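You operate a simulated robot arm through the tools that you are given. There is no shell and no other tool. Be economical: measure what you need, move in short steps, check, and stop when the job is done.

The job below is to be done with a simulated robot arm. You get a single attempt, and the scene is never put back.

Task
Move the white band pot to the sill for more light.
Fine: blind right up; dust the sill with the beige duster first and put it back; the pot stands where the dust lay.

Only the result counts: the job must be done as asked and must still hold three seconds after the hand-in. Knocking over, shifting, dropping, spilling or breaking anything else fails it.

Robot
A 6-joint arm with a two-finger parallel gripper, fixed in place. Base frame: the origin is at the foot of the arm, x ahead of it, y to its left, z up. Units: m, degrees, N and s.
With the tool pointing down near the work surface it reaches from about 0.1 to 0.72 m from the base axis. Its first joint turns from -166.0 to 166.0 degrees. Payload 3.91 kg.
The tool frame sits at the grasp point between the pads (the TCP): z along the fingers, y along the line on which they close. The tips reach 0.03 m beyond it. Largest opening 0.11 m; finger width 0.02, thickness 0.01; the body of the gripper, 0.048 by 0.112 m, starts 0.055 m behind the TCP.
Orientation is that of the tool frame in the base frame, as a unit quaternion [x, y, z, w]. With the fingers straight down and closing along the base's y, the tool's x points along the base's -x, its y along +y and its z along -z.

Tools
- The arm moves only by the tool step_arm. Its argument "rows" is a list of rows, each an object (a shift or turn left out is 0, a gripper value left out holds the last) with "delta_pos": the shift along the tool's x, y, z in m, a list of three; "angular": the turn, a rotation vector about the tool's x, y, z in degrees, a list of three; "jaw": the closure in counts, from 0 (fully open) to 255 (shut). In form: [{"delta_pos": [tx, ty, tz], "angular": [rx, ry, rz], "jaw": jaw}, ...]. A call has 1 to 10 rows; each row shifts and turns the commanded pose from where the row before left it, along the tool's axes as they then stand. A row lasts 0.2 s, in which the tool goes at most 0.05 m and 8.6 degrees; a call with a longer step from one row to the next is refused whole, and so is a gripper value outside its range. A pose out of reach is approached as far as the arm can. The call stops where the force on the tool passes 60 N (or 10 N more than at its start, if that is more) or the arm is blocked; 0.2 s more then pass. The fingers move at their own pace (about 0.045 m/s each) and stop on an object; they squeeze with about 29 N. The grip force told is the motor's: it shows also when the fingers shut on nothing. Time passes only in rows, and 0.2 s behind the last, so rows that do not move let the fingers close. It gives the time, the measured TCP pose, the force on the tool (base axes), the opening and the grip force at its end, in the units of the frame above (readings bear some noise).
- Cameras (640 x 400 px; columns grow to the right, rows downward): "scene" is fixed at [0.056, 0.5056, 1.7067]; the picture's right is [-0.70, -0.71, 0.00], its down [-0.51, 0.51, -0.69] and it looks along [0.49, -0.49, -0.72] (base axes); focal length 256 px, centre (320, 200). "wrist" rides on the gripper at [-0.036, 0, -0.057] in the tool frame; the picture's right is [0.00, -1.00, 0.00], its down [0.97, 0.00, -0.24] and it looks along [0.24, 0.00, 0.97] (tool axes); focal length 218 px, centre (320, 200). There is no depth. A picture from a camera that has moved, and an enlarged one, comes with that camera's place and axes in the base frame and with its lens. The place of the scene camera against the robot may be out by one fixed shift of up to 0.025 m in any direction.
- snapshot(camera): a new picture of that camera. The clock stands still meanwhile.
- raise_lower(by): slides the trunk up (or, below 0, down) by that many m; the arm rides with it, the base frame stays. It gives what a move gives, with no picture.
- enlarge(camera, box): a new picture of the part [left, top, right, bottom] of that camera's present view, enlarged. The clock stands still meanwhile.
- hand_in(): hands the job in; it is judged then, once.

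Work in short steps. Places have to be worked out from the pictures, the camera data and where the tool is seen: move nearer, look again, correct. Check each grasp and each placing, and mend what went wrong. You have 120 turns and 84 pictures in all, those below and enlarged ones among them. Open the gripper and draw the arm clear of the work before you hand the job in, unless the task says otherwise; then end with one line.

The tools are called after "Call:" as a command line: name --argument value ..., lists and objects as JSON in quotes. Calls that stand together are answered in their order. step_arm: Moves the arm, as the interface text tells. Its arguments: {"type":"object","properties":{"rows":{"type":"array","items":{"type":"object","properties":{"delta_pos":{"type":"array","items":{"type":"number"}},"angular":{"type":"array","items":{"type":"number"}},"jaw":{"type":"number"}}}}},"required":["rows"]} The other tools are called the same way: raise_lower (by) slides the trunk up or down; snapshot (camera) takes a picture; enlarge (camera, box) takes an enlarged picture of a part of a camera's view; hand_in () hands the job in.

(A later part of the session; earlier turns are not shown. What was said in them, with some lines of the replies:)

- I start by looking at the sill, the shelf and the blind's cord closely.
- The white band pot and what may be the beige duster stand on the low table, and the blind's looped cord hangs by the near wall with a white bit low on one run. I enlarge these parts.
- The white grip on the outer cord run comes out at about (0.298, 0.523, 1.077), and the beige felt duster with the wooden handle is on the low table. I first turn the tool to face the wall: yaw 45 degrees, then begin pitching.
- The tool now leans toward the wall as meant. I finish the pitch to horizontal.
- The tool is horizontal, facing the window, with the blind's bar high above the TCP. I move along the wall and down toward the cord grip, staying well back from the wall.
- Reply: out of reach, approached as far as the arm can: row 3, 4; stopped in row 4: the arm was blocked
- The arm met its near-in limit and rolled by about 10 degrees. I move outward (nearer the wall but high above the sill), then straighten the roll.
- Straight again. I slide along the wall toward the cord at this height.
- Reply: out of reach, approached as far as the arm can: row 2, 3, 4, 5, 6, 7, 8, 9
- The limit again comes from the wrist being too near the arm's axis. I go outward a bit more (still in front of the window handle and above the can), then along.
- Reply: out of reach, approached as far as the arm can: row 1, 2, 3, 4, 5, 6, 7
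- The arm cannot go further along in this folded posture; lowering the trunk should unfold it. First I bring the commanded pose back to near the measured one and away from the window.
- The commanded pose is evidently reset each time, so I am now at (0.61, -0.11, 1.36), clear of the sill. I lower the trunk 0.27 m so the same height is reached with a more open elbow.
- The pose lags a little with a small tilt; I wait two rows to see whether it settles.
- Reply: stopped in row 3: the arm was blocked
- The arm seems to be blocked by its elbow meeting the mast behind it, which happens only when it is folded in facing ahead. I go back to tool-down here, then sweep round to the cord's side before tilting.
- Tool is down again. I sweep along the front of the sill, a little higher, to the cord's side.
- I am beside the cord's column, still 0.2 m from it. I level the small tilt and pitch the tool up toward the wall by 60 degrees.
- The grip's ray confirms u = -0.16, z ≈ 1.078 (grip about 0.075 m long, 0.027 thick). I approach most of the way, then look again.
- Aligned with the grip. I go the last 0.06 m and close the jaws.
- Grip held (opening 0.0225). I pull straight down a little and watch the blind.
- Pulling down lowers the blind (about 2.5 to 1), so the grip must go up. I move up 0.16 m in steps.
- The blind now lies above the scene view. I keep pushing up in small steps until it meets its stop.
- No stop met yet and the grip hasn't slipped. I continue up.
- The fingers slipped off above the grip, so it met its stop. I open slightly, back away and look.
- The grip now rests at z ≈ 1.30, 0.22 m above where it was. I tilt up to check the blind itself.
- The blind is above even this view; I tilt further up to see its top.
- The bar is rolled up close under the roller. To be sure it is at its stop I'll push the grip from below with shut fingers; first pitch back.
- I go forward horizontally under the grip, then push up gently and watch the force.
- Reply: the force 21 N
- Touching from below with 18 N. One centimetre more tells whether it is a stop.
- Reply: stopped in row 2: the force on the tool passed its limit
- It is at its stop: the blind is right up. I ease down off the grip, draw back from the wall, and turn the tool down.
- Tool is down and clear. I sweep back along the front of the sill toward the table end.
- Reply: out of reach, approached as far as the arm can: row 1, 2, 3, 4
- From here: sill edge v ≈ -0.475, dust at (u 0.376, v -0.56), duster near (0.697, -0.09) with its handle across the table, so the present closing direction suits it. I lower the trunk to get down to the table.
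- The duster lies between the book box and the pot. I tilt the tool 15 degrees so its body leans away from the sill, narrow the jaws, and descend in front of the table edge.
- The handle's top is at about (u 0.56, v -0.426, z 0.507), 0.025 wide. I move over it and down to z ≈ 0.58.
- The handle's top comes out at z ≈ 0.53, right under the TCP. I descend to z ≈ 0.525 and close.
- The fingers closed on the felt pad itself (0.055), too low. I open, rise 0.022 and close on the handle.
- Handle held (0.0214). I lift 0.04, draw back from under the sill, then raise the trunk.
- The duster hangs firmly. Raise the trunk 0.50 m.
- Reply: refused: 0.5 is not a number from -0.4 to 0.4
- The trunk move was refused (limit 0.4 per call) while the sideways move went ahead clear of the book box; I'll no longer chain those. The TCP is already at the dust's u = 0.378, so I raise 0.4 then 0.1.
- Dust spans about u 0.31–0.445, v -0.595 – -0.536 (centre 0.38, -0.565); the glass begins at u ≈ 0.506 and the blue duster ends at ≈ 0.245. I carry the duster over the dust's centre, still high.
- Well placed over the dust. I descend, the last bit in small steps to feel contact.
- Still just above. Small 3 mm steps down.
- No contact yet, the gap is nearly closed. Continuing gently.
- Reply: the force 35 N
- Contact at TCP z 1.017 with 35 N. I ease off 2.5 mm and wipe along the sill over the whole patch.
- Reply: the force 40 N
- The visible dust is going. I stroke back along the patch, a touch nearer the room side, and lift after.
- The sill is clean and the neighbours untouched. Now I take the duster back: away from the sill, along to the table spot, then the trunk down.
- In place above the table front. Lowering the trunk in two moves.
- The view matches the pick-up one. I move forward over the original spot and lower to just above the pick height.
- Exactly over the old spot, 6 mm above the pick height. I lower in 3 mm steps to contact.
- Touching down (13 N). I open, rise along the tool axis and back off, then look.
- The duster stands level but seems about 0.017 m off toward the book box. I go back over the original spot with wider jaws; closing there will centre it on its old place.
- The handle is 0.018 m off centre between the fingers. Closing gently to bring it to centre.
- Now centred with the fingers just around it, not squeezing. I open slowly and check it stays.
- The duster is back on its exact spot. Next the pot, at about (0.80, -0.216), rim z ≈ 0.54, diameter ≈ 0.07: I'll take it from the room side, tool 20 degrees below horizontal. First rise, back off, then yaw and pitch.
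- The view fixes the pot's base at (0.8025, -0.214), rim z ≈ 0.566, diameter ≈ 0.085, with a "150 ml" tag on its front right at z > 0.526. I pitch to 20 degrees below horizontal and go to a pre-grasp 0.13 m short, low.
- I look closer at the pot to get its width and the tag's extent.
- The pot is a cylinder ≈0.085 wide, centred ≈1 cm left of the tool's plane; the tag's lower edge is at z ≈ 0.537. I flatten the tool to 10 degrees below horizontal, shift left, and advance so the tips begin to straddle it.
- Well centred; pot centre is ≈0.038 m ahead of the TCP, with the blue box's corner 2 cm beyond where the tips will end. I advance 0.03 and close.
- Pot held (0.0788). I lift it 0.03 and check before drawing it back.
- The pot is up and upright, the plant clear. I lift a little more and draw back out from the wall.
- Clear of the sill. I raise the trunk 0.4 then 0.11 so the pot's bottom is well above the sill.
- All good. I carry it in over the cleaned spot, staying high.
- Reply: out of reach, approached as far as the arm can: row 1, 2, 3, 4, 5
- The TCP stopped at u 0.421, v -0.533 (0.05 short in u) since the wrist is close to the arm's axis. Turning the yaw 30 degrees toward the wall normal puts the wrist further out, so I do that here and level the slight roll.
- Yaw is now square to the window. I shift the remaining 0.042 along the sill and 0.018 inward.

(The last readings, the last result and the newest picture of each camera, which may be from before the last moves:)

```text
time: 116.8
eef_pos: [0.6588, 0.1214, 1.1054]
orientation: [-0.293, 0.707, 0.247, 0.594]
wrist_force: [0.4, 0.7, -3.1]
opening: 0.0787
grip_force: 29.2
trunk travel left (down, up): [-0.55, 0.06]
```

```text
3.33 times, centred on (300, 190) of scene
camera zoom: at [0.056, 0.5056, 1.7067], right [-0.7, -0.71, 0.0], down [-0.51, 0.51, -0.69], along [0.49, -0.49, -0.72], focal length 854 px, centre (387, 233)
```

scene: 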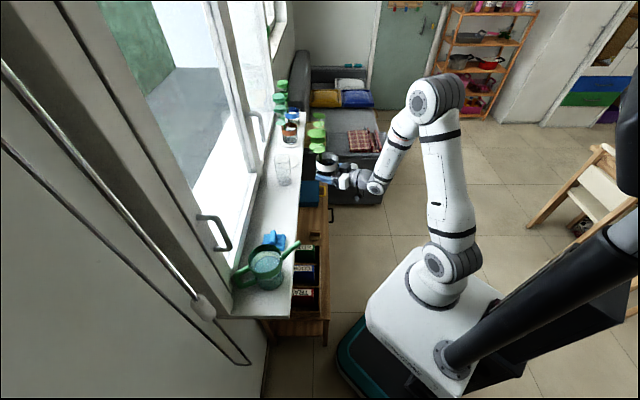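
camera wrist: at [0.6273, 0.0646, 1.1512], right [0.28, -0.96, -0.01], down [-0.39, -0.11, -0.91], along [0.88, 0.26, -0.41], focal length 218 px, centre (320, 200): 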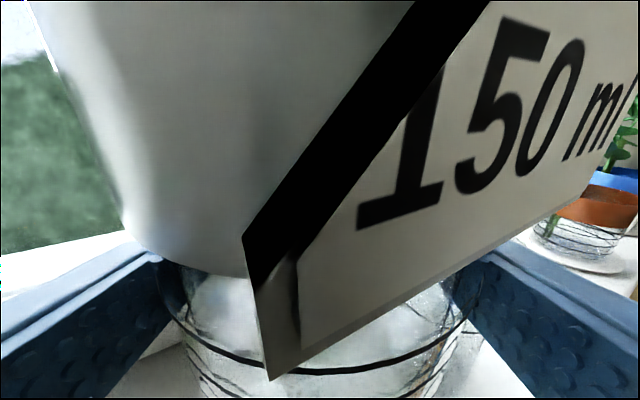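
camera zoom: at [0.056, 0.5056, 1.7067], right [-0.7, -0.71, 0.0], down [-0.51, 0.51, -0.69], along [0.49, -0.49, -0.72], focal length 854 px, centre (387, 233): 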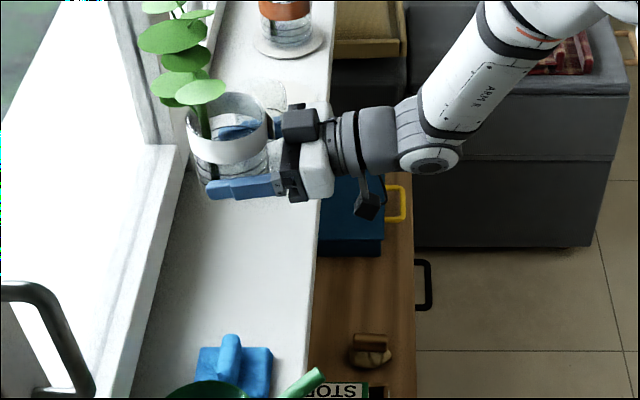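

Pot is at (u 0.380, v -0.563), over the dusted spot. I descend most of the way; expected touch-down is TCP z ≈ 0.977.

Call:
step_arm --rows '[{"delta_pos": [0.0296, 0, 0.0052]}, {"delta_pos": [0.0296, 0, 0.0052]}, {"delta_pos": [0.0296, 0, 0.0052]}, {"delta_pos": [0.0197, 0, 0.0035]}, {}]'

Call:
enlarge --camera "scene" --box '[230, 130, 330, 220]'

```text
time: 118.0
eef_pos: [0.6583, 0.1225, 0.9965]
orientation: [-0.292, 0.708, 0.246, 0.595]
wrist_force: [0.8, -0.3, -3.3]
opening: 0.0789
grip_force: 29.1
trunk travel left (down, up): [-0.55, 0.06]
```

```text
4.44 times, centred on (280, 175) of scene
camera zoom: at [0.056, 0.5056, 1.7067], right [-0.7, -0.71, 0.0], down [-0.51, 0.51, -0.69], along [0.49, -0.49, -0.72], focal length 1138 px, centre (498, 311)
```

zoom: 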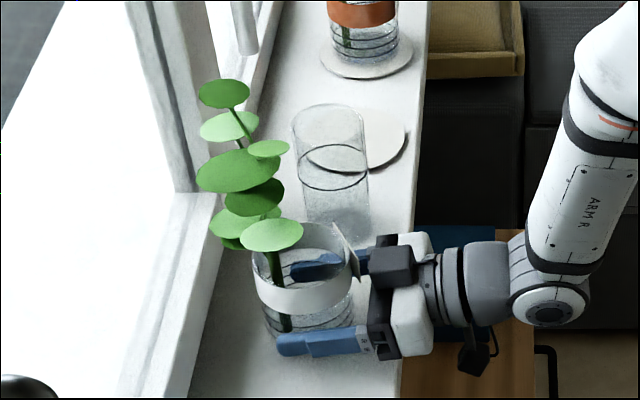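

Nothing touched. I lower in small steps toward contact.

Call:
step_arm --rows '[{"delta_pos": [0.0059, 0, 0.001]}, {"delta_pos": [0.0049, 0, 0.0009]}, {"delta_pos": [0.003, 0, 0.0005]}]'

Call:
step_arm --rows '[{"delta_pos": [0.002, 0, 0.0003]}, {"delta_pos": [0.002, 0, 0.0003]}]'

```text
time: 118.8
eef_pos: [0.6587, 0.1204, 0.9816]
orientation: [-0.293, 0.708, 0.246, 0.594]
wrist_force: [0.4, 1.3, -2.7]
opening: 0.0787
grip_force: 29.1
trunk travel left (down, up): [-0.55, 0.06]
```

```text
time: 119.5
eef_pos: [0.6574, 0.1224, 0.9782]
orientation: [-0.292, 0.708, 0.246, 0.595]
wrist_force: [-0.7, -0.2, -2.8]
opening: 0.0788
grip_force: 29.1
trunk travel left (down, up): [-0.55, 0.06]
```

Call:
step_arm --rows '[{"delta_pos": [0.002, 0, 0.0003]}]'

Call:
step_arm --rows '[{"delta_pos": [0.0015, 0, 0.0003]}]'

```text
time: 119.8
eef_pos: [0.6586, 0.1223, 0.9758]
orientation: [-0.293, 0.707, 0.247, 0.594]
wrist_force: [-0.7, -0.7, -3.1]
opening: 0.0788
grip_force: 29.2
trunk travel left (down, up): [-0.55, 0.06]
```

```text
time: 120.2
eef_pos: [0.6587, 0.123, 0.9752]
orientation: [-0.293, 0.706, 0.247, 0.595]
wrist_force: [-1.3, 0.4, 3.4]
opening: 0.0791
grip_force: 29.1
trunk travel left (down, up): [-0.55, 0.06]
```

Touch-down felt (force turned to +3 N). I open slowly and look.

Call:
step_arm --rows '[{"jaw": 65}, {"jaw": 55}, {"jaw": 40}, {"jaw": 20}, {"jaw": 0}, {"jaw": 0}, {}]'

Call:
enlarge --camera "scene" --box '[230, 130, 330, 220]'

Call:
snapshot --camera "wrist"

```text
time: 121.8
eef_pos: [0.6579, 0.1229, 0.9755]
orientation: [-0.293, 0.706, 0.248, 0.595]
wrist_force: [1.2, 0.2, -0.2]
opening: 0.11
grip_force: 0.0
trunk travel left (down, up): [-0.55, 0.06]
```

```text
4.44 times, centred on (280, 175) of scene
camera zoom: at [0.056, 0.5056, 1.7067], right [-0.7, -0.71, 0.0], down [-0.51, 0.51, -0.69], along [0.49, -0.49, -0.72], focal length 1138 px, centre (498, 311)
```

zoom: 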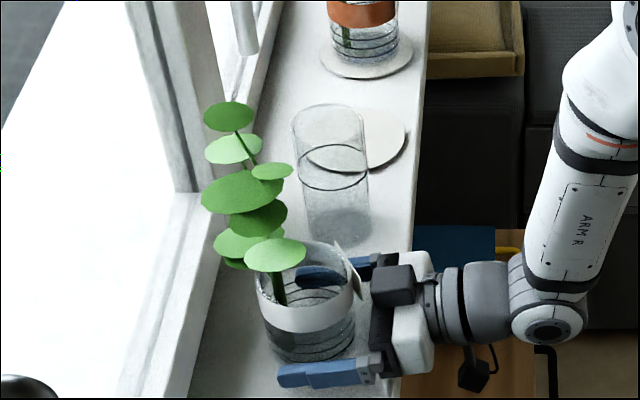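

```text
10 pictures are left
camera wrist: at [0.6234, 0.0873, 1.0201], right [0.71, -0.71, 0.0], down [-0.29, -0.28, -0.91], along [0.65, 0.65, -0.4], focal length 218 px, centre (320, 200)
```

wrist: 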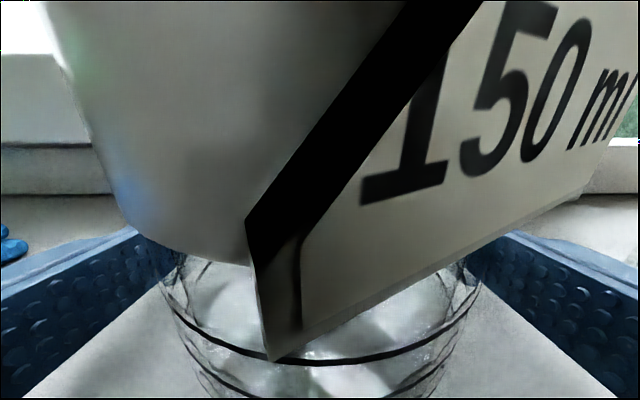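

The pot stands free on the dusted spot. I draw straight back horizontally.

Call:
step_arm --rows '[{"delta_pos": [0.0035, 0, -0.0197]}, {"delta_pos": [0.0035, 0, -0.0197]}, {"delta_pos": [0.0052, 0, -0.0296]}, {"delta_pos": [0.0052, 0, -0.0296]}, {}]'

Call:
snapshot --camera "wrist"

```text
time: 123.0
eef_pos: [0.5946, 0.0496, 0.9796]
orientation: [-0.292, 0.709, 0.249, 0.592]
wrist_force: [0.2, 0.3, 0.1]
opening: 0.1101
grip_force: 0.1
out of reach, approached as far as the arm can: row 4
trunk travel left (down, up): [-0.55, 0.06]
```

```text
9 pictures are left
camera wrist: at [0.56, 0.0141, 1.0255], right [0.71, -0.71, -0.01], down [-0.29, -0.28, -0.91], along [0.64, 0.65, -0.41], focal length 218 px, centre (320, 200)
```

wrist: 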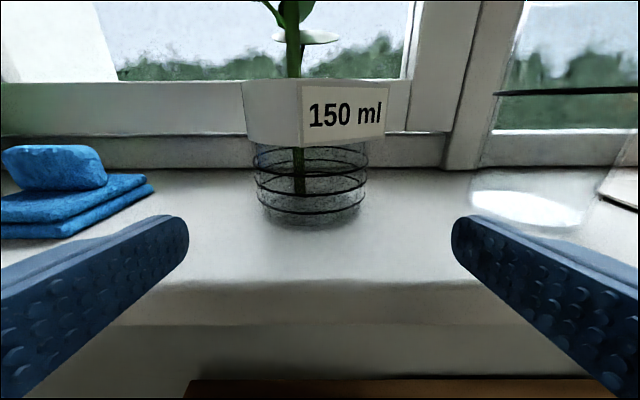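

The pot stands upright. I withdraw the hand diagonally away from the sill.

Call:
step_arm --rows '[{"delta_pos": [0.003, -0.012, -0.018]}, {"delta_pos": [0.004, -0.025, -0.025]}, {"delta_pos": [0.004, -0.03, -0.025]}, {"delta_pos": [0.004, -0.03, -0.025]}, {"delta_pos": [0.004, -0.03, -0.025]}, {"delta_pos": [0.004, -0.03, -0.02]}, {}]'

Call:
snapshot --camera "scene"

```text
time: 124.7
eef_pos: [0.6064, -0.1627, 0.9833]
orientation: [-0.292, 0.708, 0.247, 0.594]
wrist_force: [0.4, -0.6, -0.4]
opening: 0.11
grip_force: 0.0
trunk travel left (down, up): [-0.55, 0.06]
```

```text
8 pictures are left
```

scene: 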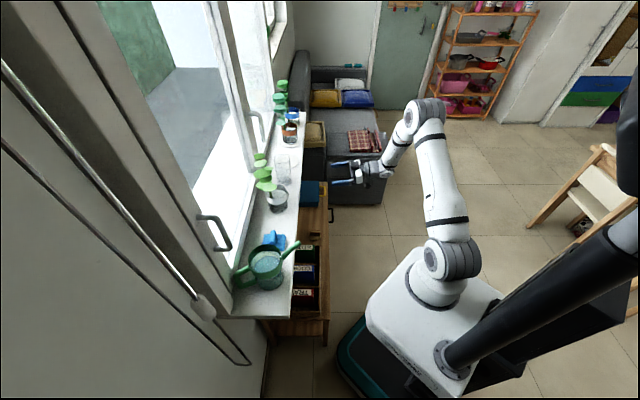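

Hand clear, cord grip still up. One last close look at sill and table.

Call:
enlarge --camera "scene" --box '[230, 130, 350, 260]'

```text
3.08 times, centred on (290, 195) of scene
camera zoom: at [0.056, 0.5056, 1.7067], right [-0.7, -0.71, 0.0], down [-0.51, 0.51, -0.69], along [0.49, -0.49, -0.72], focal length 788 px, centre (412, 215)
```

zoom: 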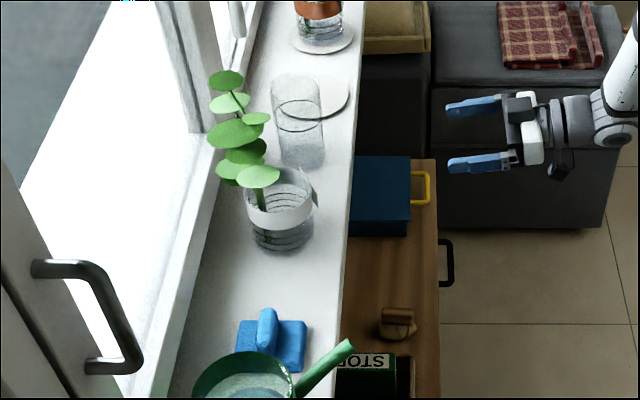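

The duster is at its old pixel position, the pot stands upright on the dusted spot, and everything else is unmoved. Handing in.

Call:
hand_in

```text
The job is handed in.
```

The job is done and handed in: the blind is right up, the sill is dusted, the beige duster is back in its place on the table, and the white band pot stands where the dust lay.
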